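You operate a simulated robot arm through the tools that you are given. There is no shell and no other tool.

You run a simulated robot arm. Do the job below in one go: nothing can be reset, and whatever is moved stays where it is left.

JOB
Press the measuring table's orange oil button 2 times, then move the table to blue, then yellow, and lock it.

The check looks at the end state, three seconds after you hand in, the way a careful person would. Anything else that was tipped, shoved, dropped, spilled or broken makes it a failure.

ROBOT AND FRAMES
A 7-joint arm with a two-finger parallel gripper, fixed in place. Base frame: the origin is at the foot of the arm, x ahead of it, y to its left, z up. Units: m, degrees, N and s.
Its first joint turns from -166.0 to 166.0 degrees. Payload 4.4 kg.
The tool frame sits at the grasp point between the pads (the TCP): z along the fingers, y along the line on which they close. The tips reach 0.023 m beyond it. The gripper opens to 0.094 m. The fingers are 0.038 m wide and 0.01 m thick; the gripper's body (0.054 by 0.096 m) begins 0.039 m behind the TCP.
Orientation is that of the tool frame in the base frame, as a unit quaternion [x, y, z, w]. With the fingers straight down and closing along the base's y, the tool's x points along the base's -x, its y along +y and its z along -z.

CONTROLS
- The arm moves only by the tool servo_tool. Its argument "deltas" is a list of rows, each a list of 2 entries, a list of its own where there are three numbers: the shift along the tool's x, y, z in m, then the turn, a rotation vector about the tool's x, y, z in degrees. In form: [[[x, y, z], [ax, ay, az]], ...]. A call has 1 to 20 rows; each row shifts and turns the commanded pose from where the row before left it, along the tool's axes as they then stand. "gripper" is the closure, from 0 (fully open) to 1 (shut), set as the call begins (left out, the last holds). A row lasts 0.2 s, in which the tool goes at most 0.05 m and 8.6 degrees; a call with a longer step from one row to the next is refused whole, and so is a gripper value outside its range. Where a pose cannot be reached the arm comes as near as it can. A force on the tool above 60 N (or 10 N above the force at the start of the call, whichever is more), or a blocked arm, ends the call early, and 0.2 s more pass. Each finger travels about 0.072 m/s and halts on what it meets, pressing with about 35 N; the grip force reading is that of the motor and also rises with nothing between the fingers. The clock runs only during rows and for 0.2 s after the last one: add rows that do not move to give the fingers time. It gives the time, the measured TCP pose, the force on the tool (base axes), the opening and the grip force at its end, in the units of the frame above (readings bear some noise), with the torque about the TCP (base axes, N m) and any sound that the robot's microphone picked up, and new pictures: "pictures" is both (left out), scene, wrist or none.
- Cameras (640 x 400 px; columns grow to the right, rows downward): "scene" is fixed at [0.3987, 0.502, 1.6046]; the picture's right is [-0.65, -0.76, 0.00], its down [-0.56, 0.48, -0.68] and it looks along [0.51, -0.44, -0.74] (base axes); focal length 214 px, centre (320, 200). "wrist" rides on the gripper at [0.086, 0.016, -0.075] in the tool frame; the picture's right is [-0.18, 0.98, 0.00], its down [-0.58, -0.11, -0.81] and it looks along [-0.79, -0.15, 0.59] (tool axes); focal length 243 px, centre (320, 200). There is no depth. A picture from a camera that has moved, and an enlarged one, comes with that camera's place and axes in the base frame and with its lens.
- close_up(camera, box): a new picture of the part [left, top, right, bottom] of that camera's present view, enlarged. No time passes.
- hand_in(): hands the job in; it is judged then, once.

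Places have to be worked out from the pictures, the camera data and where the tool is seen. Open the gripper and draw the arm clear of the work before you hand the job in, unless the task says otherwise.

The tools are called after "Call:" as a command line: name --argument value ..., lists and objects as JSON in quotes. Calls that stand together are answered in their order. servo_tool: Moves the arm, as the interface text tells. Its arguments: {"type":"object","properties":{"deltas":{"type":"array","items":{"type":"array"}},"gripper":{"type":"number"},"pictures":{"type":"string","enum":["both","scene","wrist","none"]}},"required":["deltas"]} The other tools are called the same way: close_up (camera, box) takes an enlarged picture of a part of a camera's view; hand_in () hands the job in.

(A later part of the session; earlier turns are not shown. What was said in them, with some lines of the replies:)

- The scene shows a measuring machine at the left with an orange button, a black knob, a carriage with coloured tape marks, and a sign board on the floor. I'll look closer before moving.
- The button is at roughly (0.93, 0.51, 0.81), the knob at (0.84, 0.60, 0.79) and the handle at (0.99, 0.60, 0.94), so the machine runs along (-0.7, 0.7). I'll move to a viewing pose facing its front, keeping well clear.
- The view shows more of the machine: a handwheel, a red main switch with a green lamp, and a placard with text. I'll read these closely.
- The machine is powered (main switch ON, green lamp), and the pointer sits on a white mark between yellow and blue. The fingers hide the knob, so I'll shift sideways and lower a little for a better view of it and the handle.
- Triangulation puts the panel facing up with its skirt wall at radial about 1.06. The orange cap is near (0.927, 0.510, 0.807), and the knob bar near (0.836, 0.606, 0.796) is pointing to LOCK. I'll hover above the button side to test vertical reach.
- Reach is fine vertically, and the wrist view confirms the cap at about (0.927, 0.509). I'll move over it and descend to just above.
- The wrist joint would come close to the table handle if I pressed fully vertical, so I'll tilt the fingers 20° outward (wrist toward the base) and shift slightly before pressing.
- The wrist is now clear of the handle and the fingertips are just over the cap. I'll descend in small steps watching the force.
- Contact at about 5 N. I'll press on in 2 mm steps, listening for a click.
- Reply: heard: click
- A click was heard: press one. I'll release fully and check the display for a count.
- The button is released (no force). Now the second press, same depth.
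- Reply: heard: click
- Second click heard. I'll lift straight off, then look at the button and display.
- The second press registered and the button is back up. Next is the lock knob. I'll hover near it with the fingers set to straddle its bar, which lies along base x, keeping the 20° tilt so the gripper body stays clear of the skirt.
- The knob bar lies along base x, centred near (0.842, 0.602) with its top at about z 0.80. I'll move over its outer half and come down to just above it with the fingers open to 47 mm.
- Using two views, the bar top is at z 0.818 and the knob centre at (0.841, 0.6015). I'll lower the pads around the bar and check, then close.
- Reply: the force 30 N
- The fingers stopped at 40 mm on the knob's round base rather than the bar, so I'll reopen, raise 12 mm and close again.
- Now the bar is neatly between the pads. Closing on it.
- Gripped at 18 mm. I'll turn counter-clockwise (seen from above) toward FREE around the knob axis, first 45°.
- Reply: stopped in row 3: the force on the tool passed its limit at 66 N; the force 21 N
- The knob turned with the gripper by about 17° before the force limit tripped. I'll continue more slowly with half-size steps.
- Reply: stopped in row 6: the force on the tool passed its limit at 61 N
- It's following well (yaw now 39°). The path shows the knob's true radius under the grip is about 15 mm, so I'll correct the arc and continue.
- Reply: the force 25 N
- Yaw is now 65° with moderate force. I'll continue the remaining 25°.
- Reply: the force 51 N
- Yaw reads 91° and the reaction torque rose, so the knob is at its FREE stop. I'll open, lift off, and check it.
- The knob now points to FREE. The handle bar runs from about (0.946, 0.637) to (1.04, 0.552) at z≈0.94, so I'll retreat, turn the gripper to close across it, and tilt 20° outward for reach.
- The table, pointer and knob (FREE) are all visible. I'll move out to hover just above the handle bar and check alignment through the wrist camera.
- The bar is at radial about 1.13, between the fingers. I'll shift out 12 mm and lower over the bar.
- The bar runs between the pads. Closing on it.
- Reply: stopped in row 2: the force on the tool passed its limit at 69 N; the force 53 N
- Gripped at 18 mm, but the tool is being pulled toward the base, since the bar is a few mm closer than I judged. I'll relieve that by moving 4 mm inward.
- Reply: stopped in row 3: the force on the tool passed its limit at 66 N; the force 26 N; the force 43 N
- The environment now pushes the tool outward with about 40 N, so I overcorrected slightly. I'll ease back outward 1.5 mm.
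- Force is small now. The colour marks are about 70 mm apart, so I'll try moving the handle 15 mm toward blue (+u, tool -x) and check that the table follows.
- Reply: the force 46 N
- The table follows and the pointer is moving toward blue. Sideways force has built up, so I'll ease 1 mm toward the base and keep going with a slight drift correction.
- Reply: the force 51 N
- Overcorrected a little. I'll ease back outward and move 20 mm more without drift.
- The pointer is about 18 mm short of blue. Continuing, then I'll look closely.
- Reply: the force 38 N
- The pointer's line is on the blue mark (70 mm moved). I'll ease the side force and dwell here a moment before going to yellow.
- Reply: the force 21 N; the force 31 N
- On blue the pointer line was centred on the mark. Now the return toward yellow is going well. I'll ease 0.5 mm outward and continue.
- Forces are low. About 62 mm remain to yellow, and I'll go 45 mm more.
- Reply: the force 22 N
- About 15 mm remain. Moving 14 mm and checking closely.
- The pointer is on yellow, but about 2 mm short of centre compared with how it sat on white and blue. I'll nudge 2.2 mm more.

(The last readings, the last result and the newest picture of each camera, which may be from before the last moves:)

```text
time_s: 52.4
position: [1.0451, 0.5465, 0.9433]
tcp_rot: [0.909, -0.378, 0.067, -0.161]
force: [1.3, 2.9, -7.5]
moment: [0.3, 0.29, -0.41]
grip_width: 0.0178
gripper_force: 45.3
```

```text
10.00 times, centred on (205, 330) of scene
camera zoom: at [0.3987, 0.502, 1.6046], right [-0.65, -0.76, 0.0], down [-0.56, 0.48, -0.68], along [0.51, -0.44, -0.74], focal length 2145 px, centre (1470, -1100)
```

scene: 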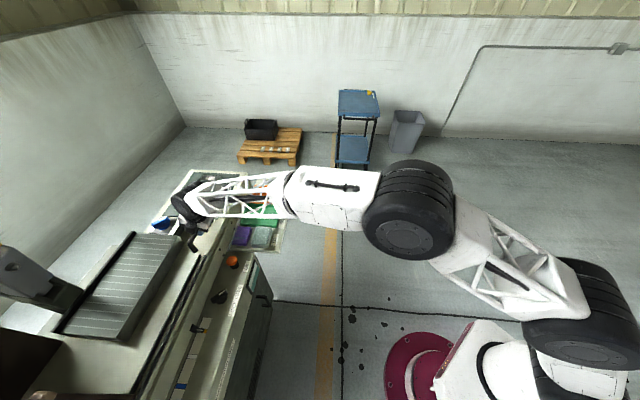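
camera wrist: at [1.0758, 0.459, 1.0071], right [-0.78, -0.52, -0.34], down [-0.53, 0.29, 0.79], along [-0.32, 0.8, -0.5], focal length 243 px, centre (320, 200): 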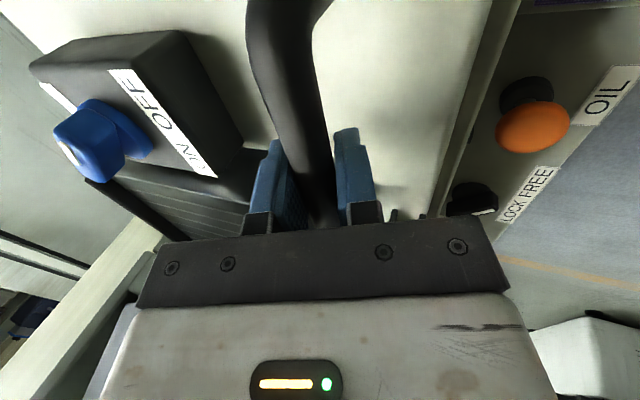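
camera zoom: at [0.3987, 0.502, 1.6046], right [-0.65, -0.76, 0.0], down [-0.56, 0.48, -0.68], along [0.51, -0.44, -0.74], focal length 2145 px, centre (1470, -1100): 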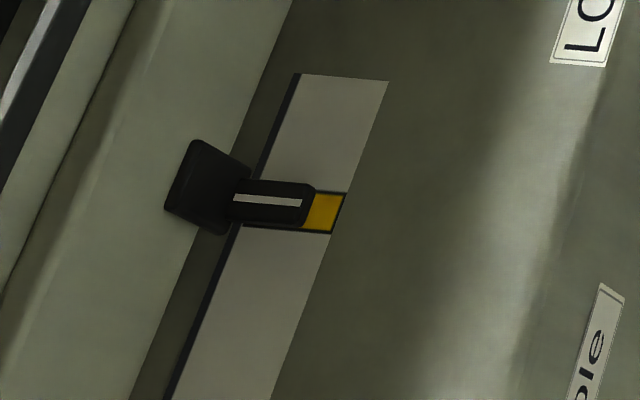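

The pointer is centred on yellow (accounting for parallax), and total travel matches 140 mm from blue. I'll release the handle and back away along the finger axis.

Call:
servo_tool --deltas '[[[0, 0, 0], [0, 0, 0]], [[0, 0, 0], [0, 0, 0]], [[0, 0, 0], [0, 0, 0]], [[0, 0, -0.02], [0, 0, 0]], [[0, 0, -0.04], [0, 0, 0]], [[0, 0, -0.04], [0, 0, 0]], [[0, 0, 0], [0, 0, 0]]]' --gripper 0.5

Call:
close_up --camera "scene" --box '[180, 310, 230, 350]'

```text
time_s: 54.0
position: [1.0197, 0.5225, 1.0381]
tcp_rot: [0.909, -0.377, 0.067, -0.162]
force: [0.5, -0.2, -0.4]
moment: [0.01, -0.02, -0.01]
grip_width: 0.047
gripper_force: 0.1
camera wrist: at [1.0533, 0.4336, 1.1011], right [-0.78, -0.52, -0.34], down [-0.53, 0.29, 0.8], along [-0.32, 0.8, -0.5], focal length 243 px, centre (320, 200)
```

scene: 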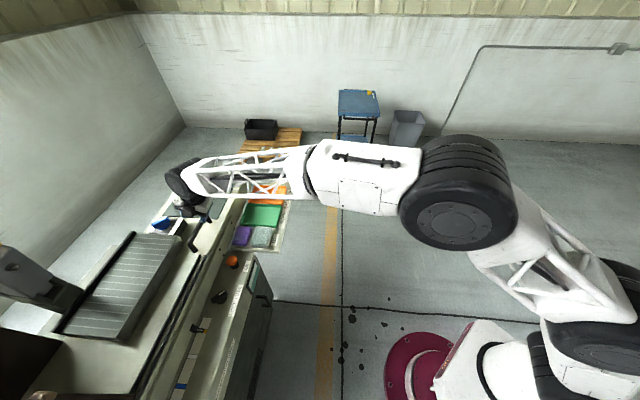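
wrist: 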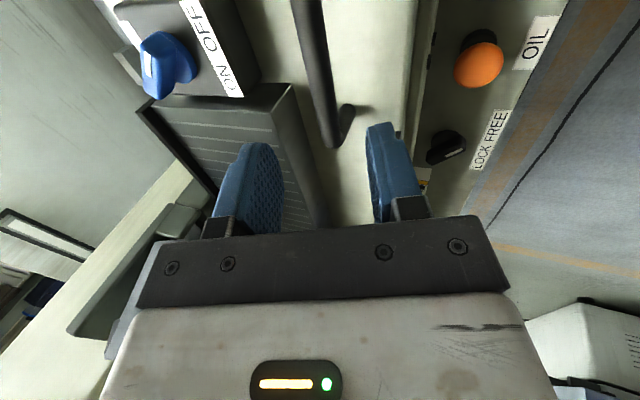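

```text
10.00 times, centred on (205, 330) of scene
camera zoom: at [0.3987, 0.502, 1.6046], right [-0.65, -0.76, 0.0], down [-0.56, 0.48, -0.68], along [0.51, -0.44, -0.74], focal length 2145 px, centre (1470, -1100)
```

zoom: 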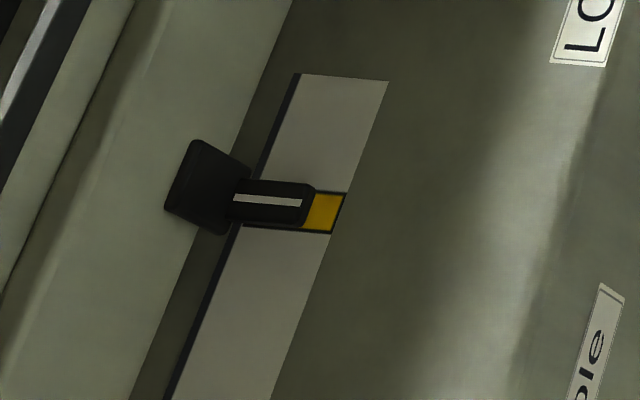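

The table stayed on yellow. Now back to the knob: I'll retreat, restore the earlier tilted pose facing the knob's current bar direction, then approach.

Call:
servo_tool --deltas '[[[-0.0207, 0.0326, -0.0151], [0, 0, 0]], [[-0.0207, 0.0326, -0.0151], [0, 0, 0]], [[-0.0207, 0.0326, -0.0151], [0, 0, 0]], [[-0.0207, 0.0326, -0.0151], [0, 0, 0]], [[0, 0, 0], [-6.667, 0, 0]], [[0, 0, 0], [-6.667, 0, 0]], [[0, 0, 0], [-6.667, 0, 0]], [[0, 0, 0], [0, 0, 7.5]], [[0, 0, 0], [0, 0, 7.5]], [[0, 0, 0], [0, 0, 7.5]], [[0, 0, 0], [0, 0, 7.5]], [[0, 0, 0], [0, 0, 7.5]], [[0, 0, 0], [0, 0, 7.5]], [[0, 0, 0], [0, -6.667, 0]], [[0, 0, 0], [0, -6.667, 0]], [[0, 0, 0], [0, -6.667, 0]], [[0, 0, 0], [0, 0, 0]]]'

```text
time_s: 57.6
position: [0.8606, 0.48, 1.0491]
tcp_rot: [-0.696, 0.697, 0.123, 0.124]
force: [-0.2, -0.6, 0.0]
moment: [-0.02, -0.01, 0.02]
grip_width: 0.0469
gripper_force: 0.1
camera wrist: at [0.8449, 0.3737, 1.0891], right [-0.98, 0.17, 0.06], down [0.11, 0.27, 0.96], along [0.15, 0.95, -0.28], focal length 243 px, centre (320, 200)
```

scene: 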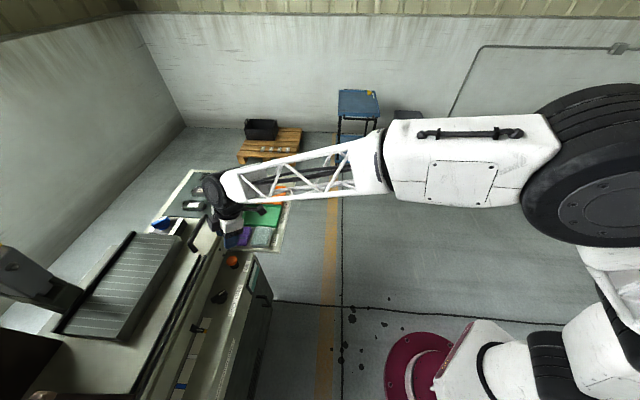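
wrist: 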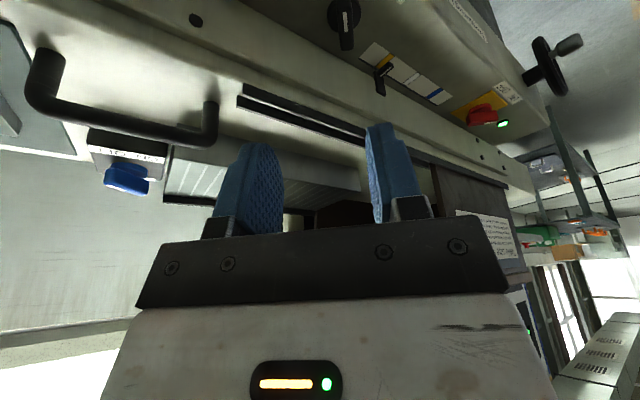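

Good view. Now approaching to hover over the knob bar's outer half.

Call:
servo_tool --deltas '[[[-0.0144, 0.0064, 0.0372], [0, 0, 0]], [[-0.0144, 0.0064, 0.0372], [0, 0, 0]], [[-0.0144, 0.0064, 0.0372], [0, 0, 0]], [[-0.0144, 0.0064, 0.0372], [0, 0, 0]], [[0.0137, 0, 0.0376], [0, 0, 0]], [[0.0137, 0, 0.0376], [0, 0, 0]], [[0, 0, 0], [0, 0, 0]]]' --pictures "wrist"

Call:
close_up --camera "wrist" --box '[200, 40, 460, 220]'

```text
time_s: 59.2
position: [0.837, 0.5848, 0.8486]
tcp_rot: [-0.696, 0.697, 0.123, 0.124]
force: [-0.2, 0.0, 0.2]
moment: [0.04, -0.02, -0.03]
grip_width: 0.047
gripper_force: 0.0
camera wrist: at [0.8202, 0.479, 0.8879], right [-0.98, 0.17, 0.06], down [0.11, 0.27, 0.96], along [0.15, 0.95, -0.28], focal length 243 px, centre (320, 200)
```

wrist: 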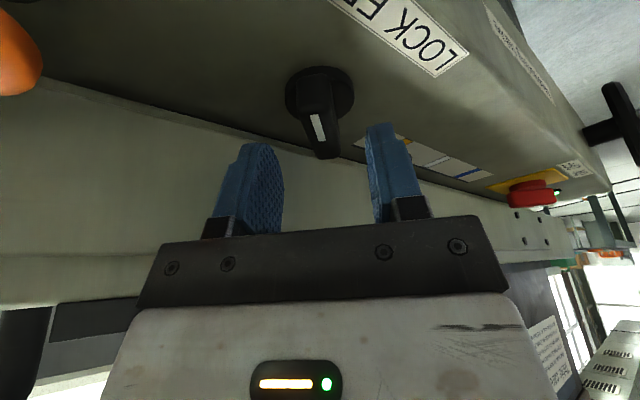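

```text
2.22 times, centred on (330, 130) of wrist
camera zoom: at [0.8202, 0.479, 0.8879], right [-0.98, 0.17, 0.06], down [0.11, 0.27, 0.96], along [0.15, 0.95, -0.28], focal length 539 px, centre (298, 356)
```

zoom: 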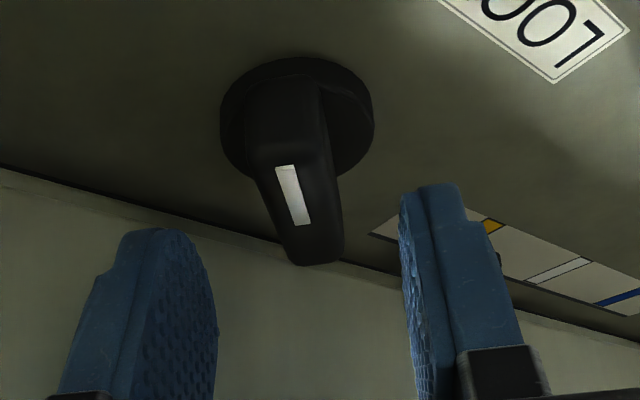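

Well aligned. I'll shift 2 mm, lower to z 0.820 and close in two stages.

Call:
servo_tool --deltas '[[[0, 0.0018, 0], [0, 0, 0]], [[0.0049, 0, 0.0134], [0, 0, 0]], [[0.0049, 0, 0.0134], [0, 0, 0]], [[0, 0, 0], [0, 0, 0]]]' --pictures "none"

Call:
servo_tool --deltas '[[[0, 0, 0], [0, 0, 0]], [[0, 0, 0], [0, 0, 0]], [[0, 0, 0], [0, 0, 0]]]' --gripper 0.75 --pictures "wrist"

Call:
close_up --camera "wrist" --box '[220, 80, 420, 240]'

```text
time_s: 60.2
position: [0.8344, 0.5846, 0.8198]
tcp_rot: [-0.695, 0.697, 0.123, 0.124]
force: [0.5, -0.5, -0.1]
moment: [-0.01, -0.01, -0.04]
grip_width: 0.047
gripper_force: 0.1
```

```text
time_s: 61.0
position: [0.8337, 0.5853, 0.8187]
tcp_rot: [-0.696, 0.697, 0.123, 0.123]
force: [-0.2, 0.4, -0.6]
moment: [-0.01, -0.01, -0.02]
grip_width: 0.0236
gripper_force: 0.1
camera wrist: at [0.8179, 0.4788, 0.8597], right [-0.98, 0.17, 0.06], down [0.11, 0.27, 0.96], along [0.15, 0.95, -0.28], focal length 243 px, centre (320, 200)
```

wrist: 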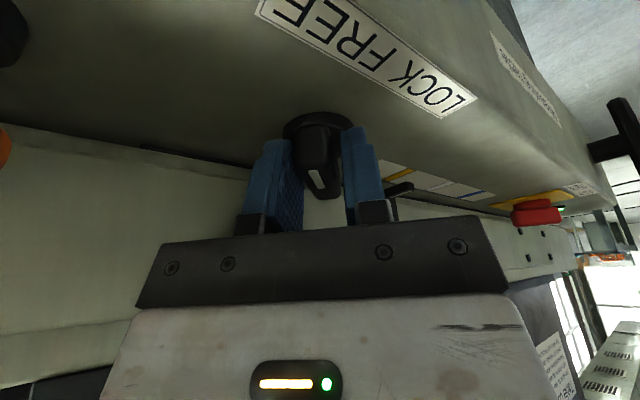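

```text
2.50 times, centred on (320, 160) of wrist
camera zoom: at [0.8179, 0.4788, 0.8597], right [-0.98, 0.17, 0.06], down [0.11, 0.27, 0.96], along [0.15, 0.95, -0.28], focal length 606 px, centre (320, 300)
```

zoom: 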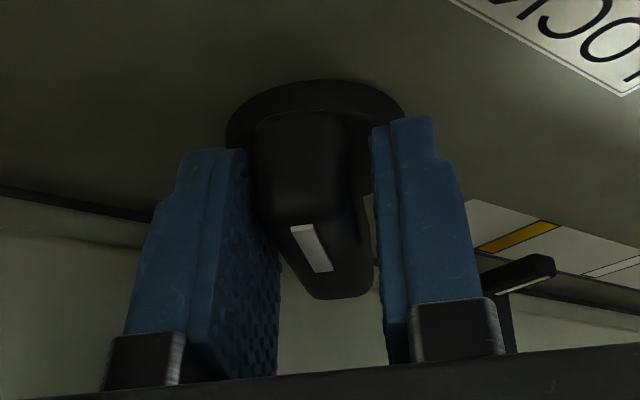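

The bar is slightly toward the left finger; I'll shift 1.7 mm that way and close fully.

Call:
servo_tool --deltas '[[[0, -0.0017, 0], [0, 0, 0]], [[0, 0, 0], [0, 0, 0]]]' --pictures "none"

Call:
servo_tool --deltas '[[[0, 0, 0], [0, 0, 0]], [[0, 0, 0], [0, 0, 0]]]' --gripper 1 --pictures "none"

```text
time_s: 61.6
position: [0.835, 0.5851, 0.82]
tcp_rot: [0.696, -0.696, -0.124, -0.123]
force: [0.3, 0.1, 0.5]
moment: [0.01, -0.01, 0.0]
grip_width: 0.0237
gripper_force: 0.0
```

```text
time_s: 62.2
position: [0.8359, 0.5851, 0.8198]
tcp_rot: [-0.695, 0.697, 0.123, 0.124]
force: [0.8, 0.4, -0.2]
moment: [-0.25, 0.07, 0.0]
grip_width: 0.018
gripper_force: 44.7
```

Cleanly gripped. Turning clockwise toward LOCK in slow steps along the same arc.

Call:
servo_tool --deltas '[[[-3e-05, 0.001, 1e-05], [1.2825, 0, 3.524]], [[-3e-05, 0.001, 1e-05], [1.2825, 0, 3.524]], [[-3e-05, 0.001, 1e-05], [1.2825, 0, 3.524]], [[-3e-05, 0.001, 1e-05], [1.2825, 0, 3.524]], [[-3e-05, 0.001, 1e-05], [1.2825, 0, 3.524]], [[-3e-05, 0.001, 1e-05], [1.2825, 0, 3.524]], [[-3e-05, 0.001, 1e-05], [1.2825, 0, 3.524]], [[-3e-05, 0.001, 1e-05], [1.2825, 0, 3.524]]]' --pictures "none"

Call:
servo_tool --deltas '[[[-3e-05, 0.001, 1e-05], [1.2825, 0, 3.524]], [[-3e-05, 0.001, 1e-05], [1.2825, 0, 3.524]], [[-3e-05, 0.001, 1e-05], [1.2825, 0, 3.524]], [[-3e-05, 0.001, 1e-05], [1.2825, 0, 3.524]], [[-3e-05, 0.001, 1e-05], [1.2825, 0, 3.524]], [[-3e-05, 0.001, 1e-05], [1.2825, 0, 3.524]]]' --pictures "wrist"

```text
time_s: 64.0
position: [0.8266, 0.5871, 0.8195]
tcp_rot: [-0.492, 0.853, 0.087, 0.15]
force: [-3.1, 16.8, -9.2]
moment: [-0.44, 0.28, 0.19]
grip_width: 0.0181
gripper_force: 45.0
```

```text
time_s: 65.4
position: [0.8223, 0.5927, 0.8197]
tcp_rot: [-0.316, 0.933, 0.056, 0.164]
force: [-20.5, 32.0, -10.6]
moment: [-0.54, 0.59, 0.62]
grip_width: 0.0177
gripper_force: 45.5
camera wrist: at [0.7281, 0.54, 0.8601], right [-0.46, 0.89, 0.06], down [0.28, 0.08, 0.96], along [0.84, 0.46, -0.28], focal length 243 px, centre (320, 200)
```

wrist: 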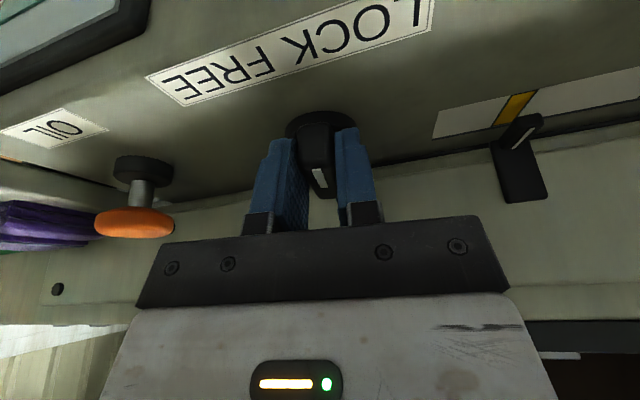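

Yaw is 37° and the knob is following; the force pulls along the motion direction, so I'll use slightly longer arc steps and continue.

Call:
servo_tool --deltas '[[[-3e-05, 0.0013, 1e-05], [1.2825, 0, 3.524]], [[-3e-05, 0.0011, 1e-05], [1.2825, 0, 3.524]], [[-3e-05, 0.0011, 1e-05], [1.2825, 0, 3.524]], [[-3e-05, 0.0011, 1e-05], [1.2825, 0, 3.524]], [[-3e-05, 0.0011, 1e-05], [1.2825, 0, 3.524]]]' --pictures "none"

Call:
servo_tool --deltas '[[[-3e-05, 0.001, 1e-05], [1.2825, 0, 3.524]], [[-3e-05, 0.001, 1e-05], [1.2825, 0, 3.524]], [[-3e-05, 0.001, 1e-05], [1.2825, 0, 3.524]]]' --pictures "none"

```text
time_s: 66.6
position: [0.8205, 0.5958, 0.821]
tcp_rot: [-0.16, 0.972, 0.03, 0.17]
force: [-30.4, 45.0, -17.2]
moment: [0.24, 0.13, 0.87]
grip_width: 0.0179
gripper_force: 45.1
```

```text
time_s: 67.4
position: [0.8187, 0.5993, 0.82]
tcp_rot: [-0.065, 0.983, 0.012, 0.174]
force: [-31.4, 49.7, -14.3]
moment: [0.07, 0.94, 0.83]
grip_width: 0.018
gripper_force: 45.6
```

Yaw is 7.6°. The load is just path mismatch (TCP slightly low in y), so I'll add 1.3 mm in +y while finishing the last degrees.

Call:
servo_tool --deltas '[[[0, 0.0013, 0], [0, 0, 0]], [[-3e-05, 0.001, 1e-05], [1.2825, 0, 3.524]], [[-3e-05, 0.001, 1e-05], [1.2825, 0, 3.524]], [[0, 0, 0], [0, 0, 0]]]' --pictures "wrist"

Call:
close_up --camera "wrist" --box '[220, 80, 420, 240]'

```text
time_s: 68.4
position: [0.8185, 0.6031, 0.8203]
tcp_rot: [0.0, 0.985, 0.001, 0.173]
force: [-27.3, 34.5, -13.4]
moment: [0.13, 0.75, 0.6]
grip_width: 0.0181
gripper_force: 45.3
camera wrist: at [0.7127, 0.6185, 0.8603], right [0.17, 0.98, 0.06], down [0.27, -0.11, 0.96], along [0.95, -0.15, -0.29], focal length 243 px, centre (320, 200)
```

wrist: 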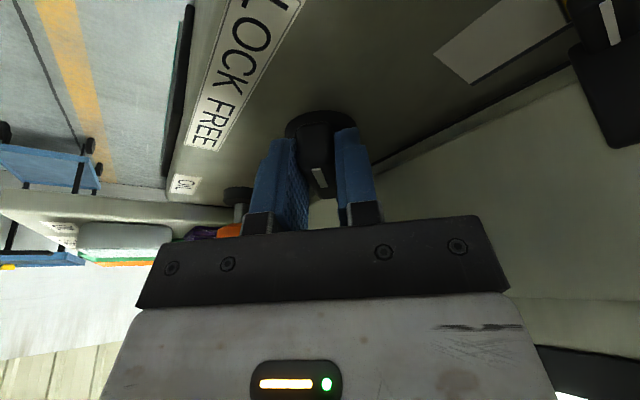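

```text
2.50 times, centred on (320, 160) of wrist
camera zoom: at [0.7127, 0.6185, 0.8603], right [0.17, 0.98, 0.06], down [0.27, -0.11, 0.96], along [0.95, -0.15, -0.29], focal length 606 px, centre (320, 300)
```

zoom: 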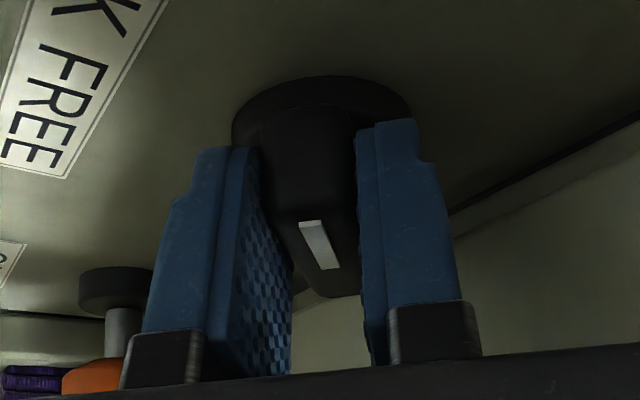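

Yaw is at 0°, but I don't see the hard-stop torque yet. I'll turn another 4° to make sure it is fully at LOCK.

Call:
servo_tool --deltas '[[[0, 0.0008, 0], [0, 0, 0]], [[-2e-05, 0.0005, 0], [0.684, 0, 1.879]], [[-2e-05, 0.0005, 0], [0.684, 0, 1.879]], [[0, 0, 0], [0, 0, 0]]]' --pictures "none"

```text
time_s: 69.4
position: [0.8196, 0.602, 0.8198]
tcp_rot: [0.034, 0.984, -0.006, 0.174]
force: [-26.4, -10.8, -8.5]
moment: [-0.18, -0.25, 1.64]
grip_width: 0.0192
gripper_force: 45.1
```

Clear hard stop (torque 1.6 N·m), so the knob is at LOCK. I'll rotate back 4° to relieve, open, and lift away.

Call:
servo_tool --deltas '[[[0, 0, 0], [-0.684, 0, -1.879]], [[0, 0, 0], [-0.684, 0, -1.879]], [[0, 0, 0], [0, 0, 0]]]' --pictures "none"

Call:
servo_tool --deltas '[[[0, 0, 0], [0, 0, 0]], [[0, 0, 0], [0, 0, 0]], [[0, 0, 0], [0, 0, 0]], [[-0.0103, 0, -0.0282], [0, 0, 0]], [[-0.0137, 0, -0.0376], [0, 0, 0]], [[-0.0137, 0, -0.0376], [0, 0, 0]], [[-0.0137, 0, -0.0376], [0, 0, 0]], [[0.04, 0, -0.02], [0, 0, 0]], [[0.04, 0, -0.02], [0, 0, 0]], [[0.04, 0, -0.02], [0, 0, 0]], [[0, 0, 0], [0, 0, 0]]]' --gripper 0.5

Call:
close_up --camera "scene" --box '[160, 240, 280, 350]'

Call:
close_up --camera "wrist" --box '[200, 0, 640, 200]'

```text
time_s: 70.2
position: [0.8194, 0.6019, 0.8206]
tcp_rot: [0.001, 0.985, 0.0, 0.173]
force: [-5.4, -36.8, -8.2]
moment: [-0.51, 1.51, -0.43]
grip_width: 0.0179
gripper_force: 44.7
```

```text
time_s: 72.6
position: [0.6843, 0.604, 0.9861]
tcp_rot: [-0.001, 0.985, 0.001, 0.173]
force: [-0.5, -0.4, -0.1]
moment: [0.0, -0.01, 0.04]
grip_width: 0.0467
gripper_force: 0.2
camera wrist: at [0.5785, 0.62, 1.0263], right [0.17, 0.98, 0.06], down [0.27, -0.11, 0.96], along [0.95, -0.15, -0.29], focal length 243 px, centre (320, 200)
```

scene: 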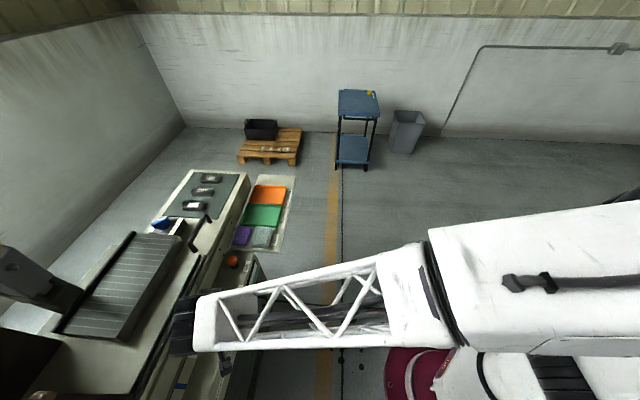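
wrist: 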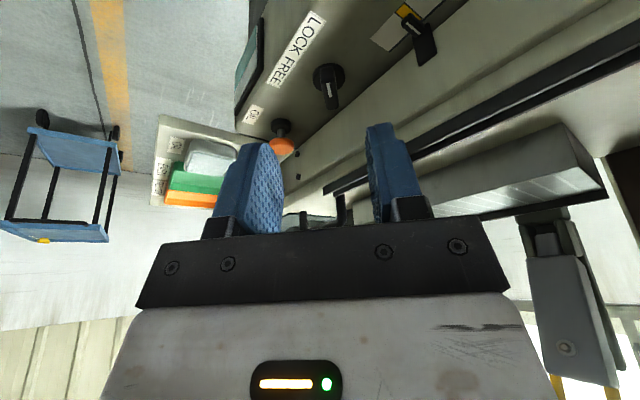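

```text
3.64 times, centred on (220, 295) of scene
camera zoom: at [0.3987, 0.502, 1.6046], right [-0.65, -0.76, 0.0], down [-0.56, 0.48, -0.68], along [0.51, -0.44, -0.74], focal length 780 px, centre (684, -146)
```

zoom: 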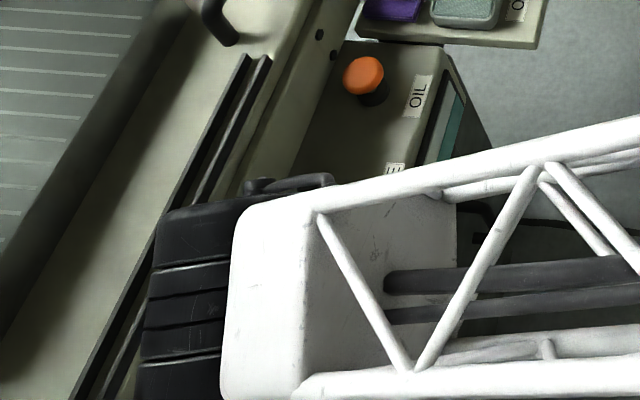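

```text
1.45 times, centred on (420, 100) of wrist
camera zoom: at [0.5785, 0.62, 1.0263], right [0.17, 0.98, 0.06], down [0.27, -0.11, 0.96], along [0.95, -0.15, -0.29], focal length 353 px, centre (174, 346)
```

zoom: 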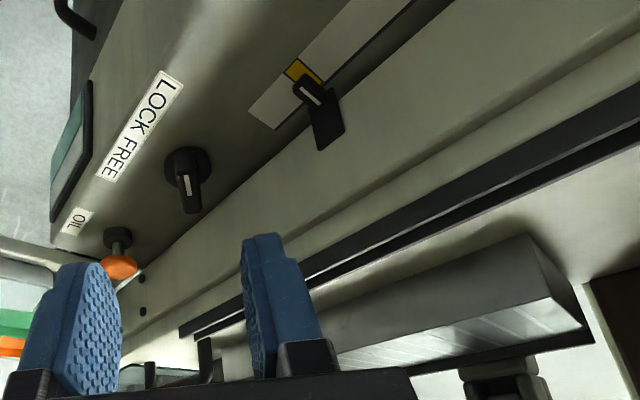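

Everything looks right from the wrist view. I'll open the gripper, withdraw the arm well clear, and verify with the scene camera.

Call:
servo_tool --deltas '[[[-0.0028, -0.04, -0.0165], [0, 0, 0]], [[-0.0028, -0.04, -0.0165], [0, 0, 0]], [[-0.0028, -0.04, -0.0165], [0, 0, 0]], [[-0.0028, -0.04, -0.0165], [0, 0, 0]], [[-0.0028, -0.04, -0.0165], [0, 0, 0]], [[-0.0028, -0.04, -0.0165], [0, 0, 0]], [[-0.0028, -0.04, -0.0165], [0, 0, 0]], [[-0.0028, -0.04, -0.0165], [0, 0, 0]], [[-0.0028, -0.04, -0.0165], [0, 0, 0]], [[-0.0028, -0.04, -0.0165], [0, 0, 0]], [[0, 0, 0], [0, 6.667, 0]], [[0, 0, 0], [0, 6.667, 0]], [[0, 0, 0], [0, 6.667, 0]], [[0, 0, 0], [0, 0, 0]]]' --gripper 0

Call:
close_up --camera "scene" --box '[170, 240, 280, 350]'

Call:
close_up --camera "scene" --box '[180, 310, 230, 350]'

Call:
close_up --camera "scene" --box '[130, 160, 310, 280]'

```text
time_s: 75.6
position: [0.6563, 0.203, 1.1501]
tcp_rot: [0.001, 1.0, 0.002, -0.001]
force: [0.2, 0.5, -0.3]
moment: [-0.04, 0.0, -0.02]
grip_width: 0.0938
gripper_force: 0.0
camera wrist: at [0.5698, 0.2193, 1.224], right [0.18, 0.98, 0.0], down [0.58, -0.11, 0.81], along [0.79, -0.15, -0.59], focal length 243 px, centre (320, 200)
```

scene: 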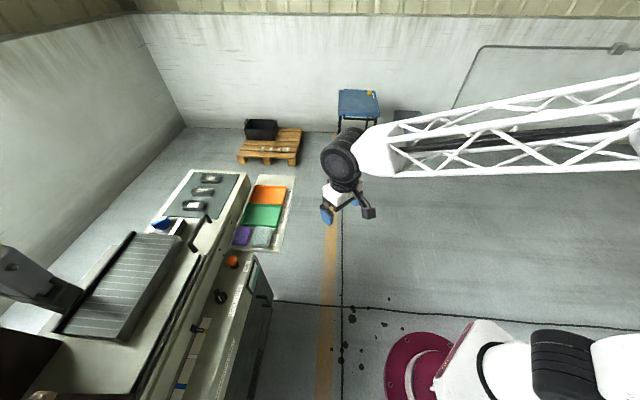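
wrist: 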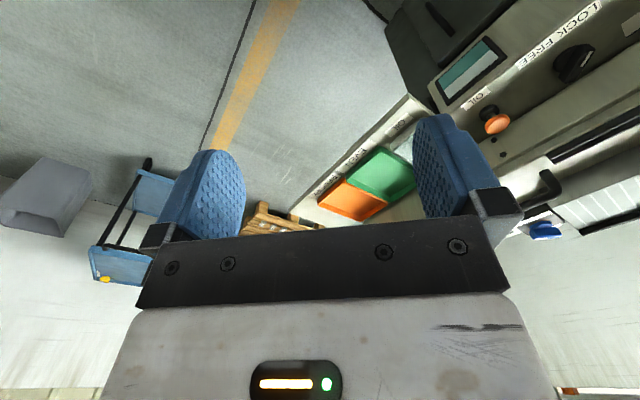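

```text
3.64 times, centred on (225, 295) of scene
camera zoom: at [0.3987, 0.502, 1.6046], right [-0.65, -0.76, 0.0], down [-0.56, 0.48, -0.68], along [0.51, -0.44, -0.74], focal length 780 px, centre (666, -146)
```

zoom: 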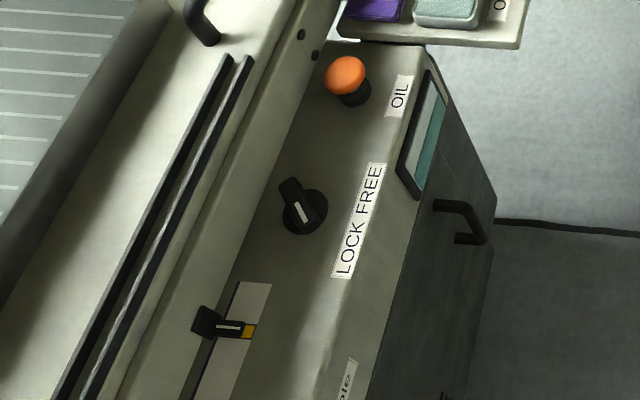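

```text
10.00 times, centred on (205, 330) of scene
camera zoom: at [0.3987, 0.502, 1.6046], right [-0.65, -0.76, 0.0], down [-0.56, 0.48, -0.68], along [0.51, -0.44, -0.74], focal length 2145 px, centre (1470, -1100)
```

zoom: 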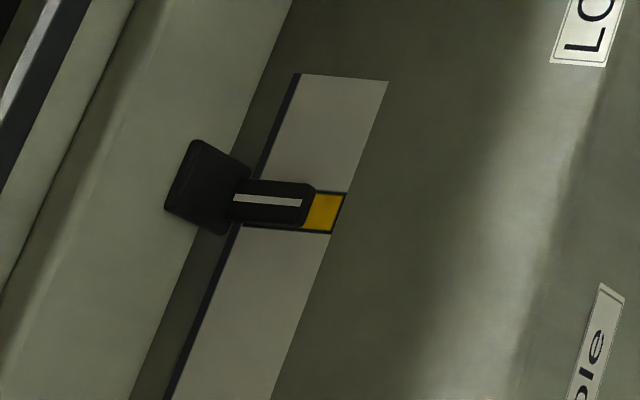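

```text
3.33 times, centred on (220, 220) of scene
camera zoom: at [0.3987, 0.502, 1.6046], right [-0.65, -0.76, 0.0], down [-0.56, 0.48, -0.68], along [0.51, -0.44, -0.74], focal length 715 px, centre (653, 133)
```

zoom: 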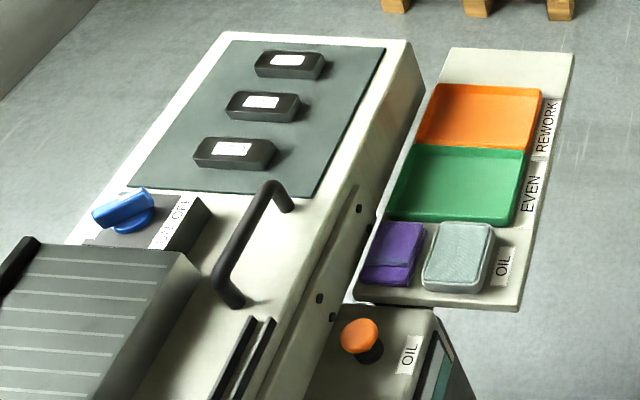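

The pointer sits centred on yellow, the knob is back in its original LOCK position, and the button was pressed twice. The blocks, trays and chuck switch are undisturbed and the arm is clear with its gripper open, so I'm handing in.

Call:
hand_in

```text
The job is handed in.
```

I pressed the orange oil button twice, moved the table to blue and then yellow, locked it, and handed the job in. No verdict has come back yet.

- **Oil button:** I heard a click on each of the two presses, and the button came back up after the second.
- **Blue:** I turned the lock knob to FREE, gripped the table handle and moved the table 70 mm. It stayed on blue for about a second, within about 1.5 mm of the mark's centre.
- **Yellow:** The last close-up, taken after locking, shows the pointer centred on the mark.
- **Lock:** I turned the knob to LOCK until it hit its hard stop. It now looks as it did at the start.

In the final pictures, the blocks on the mat, the trays and the blue on/off switch look undisturbed. The arm is clear of the machine with its gripper open.
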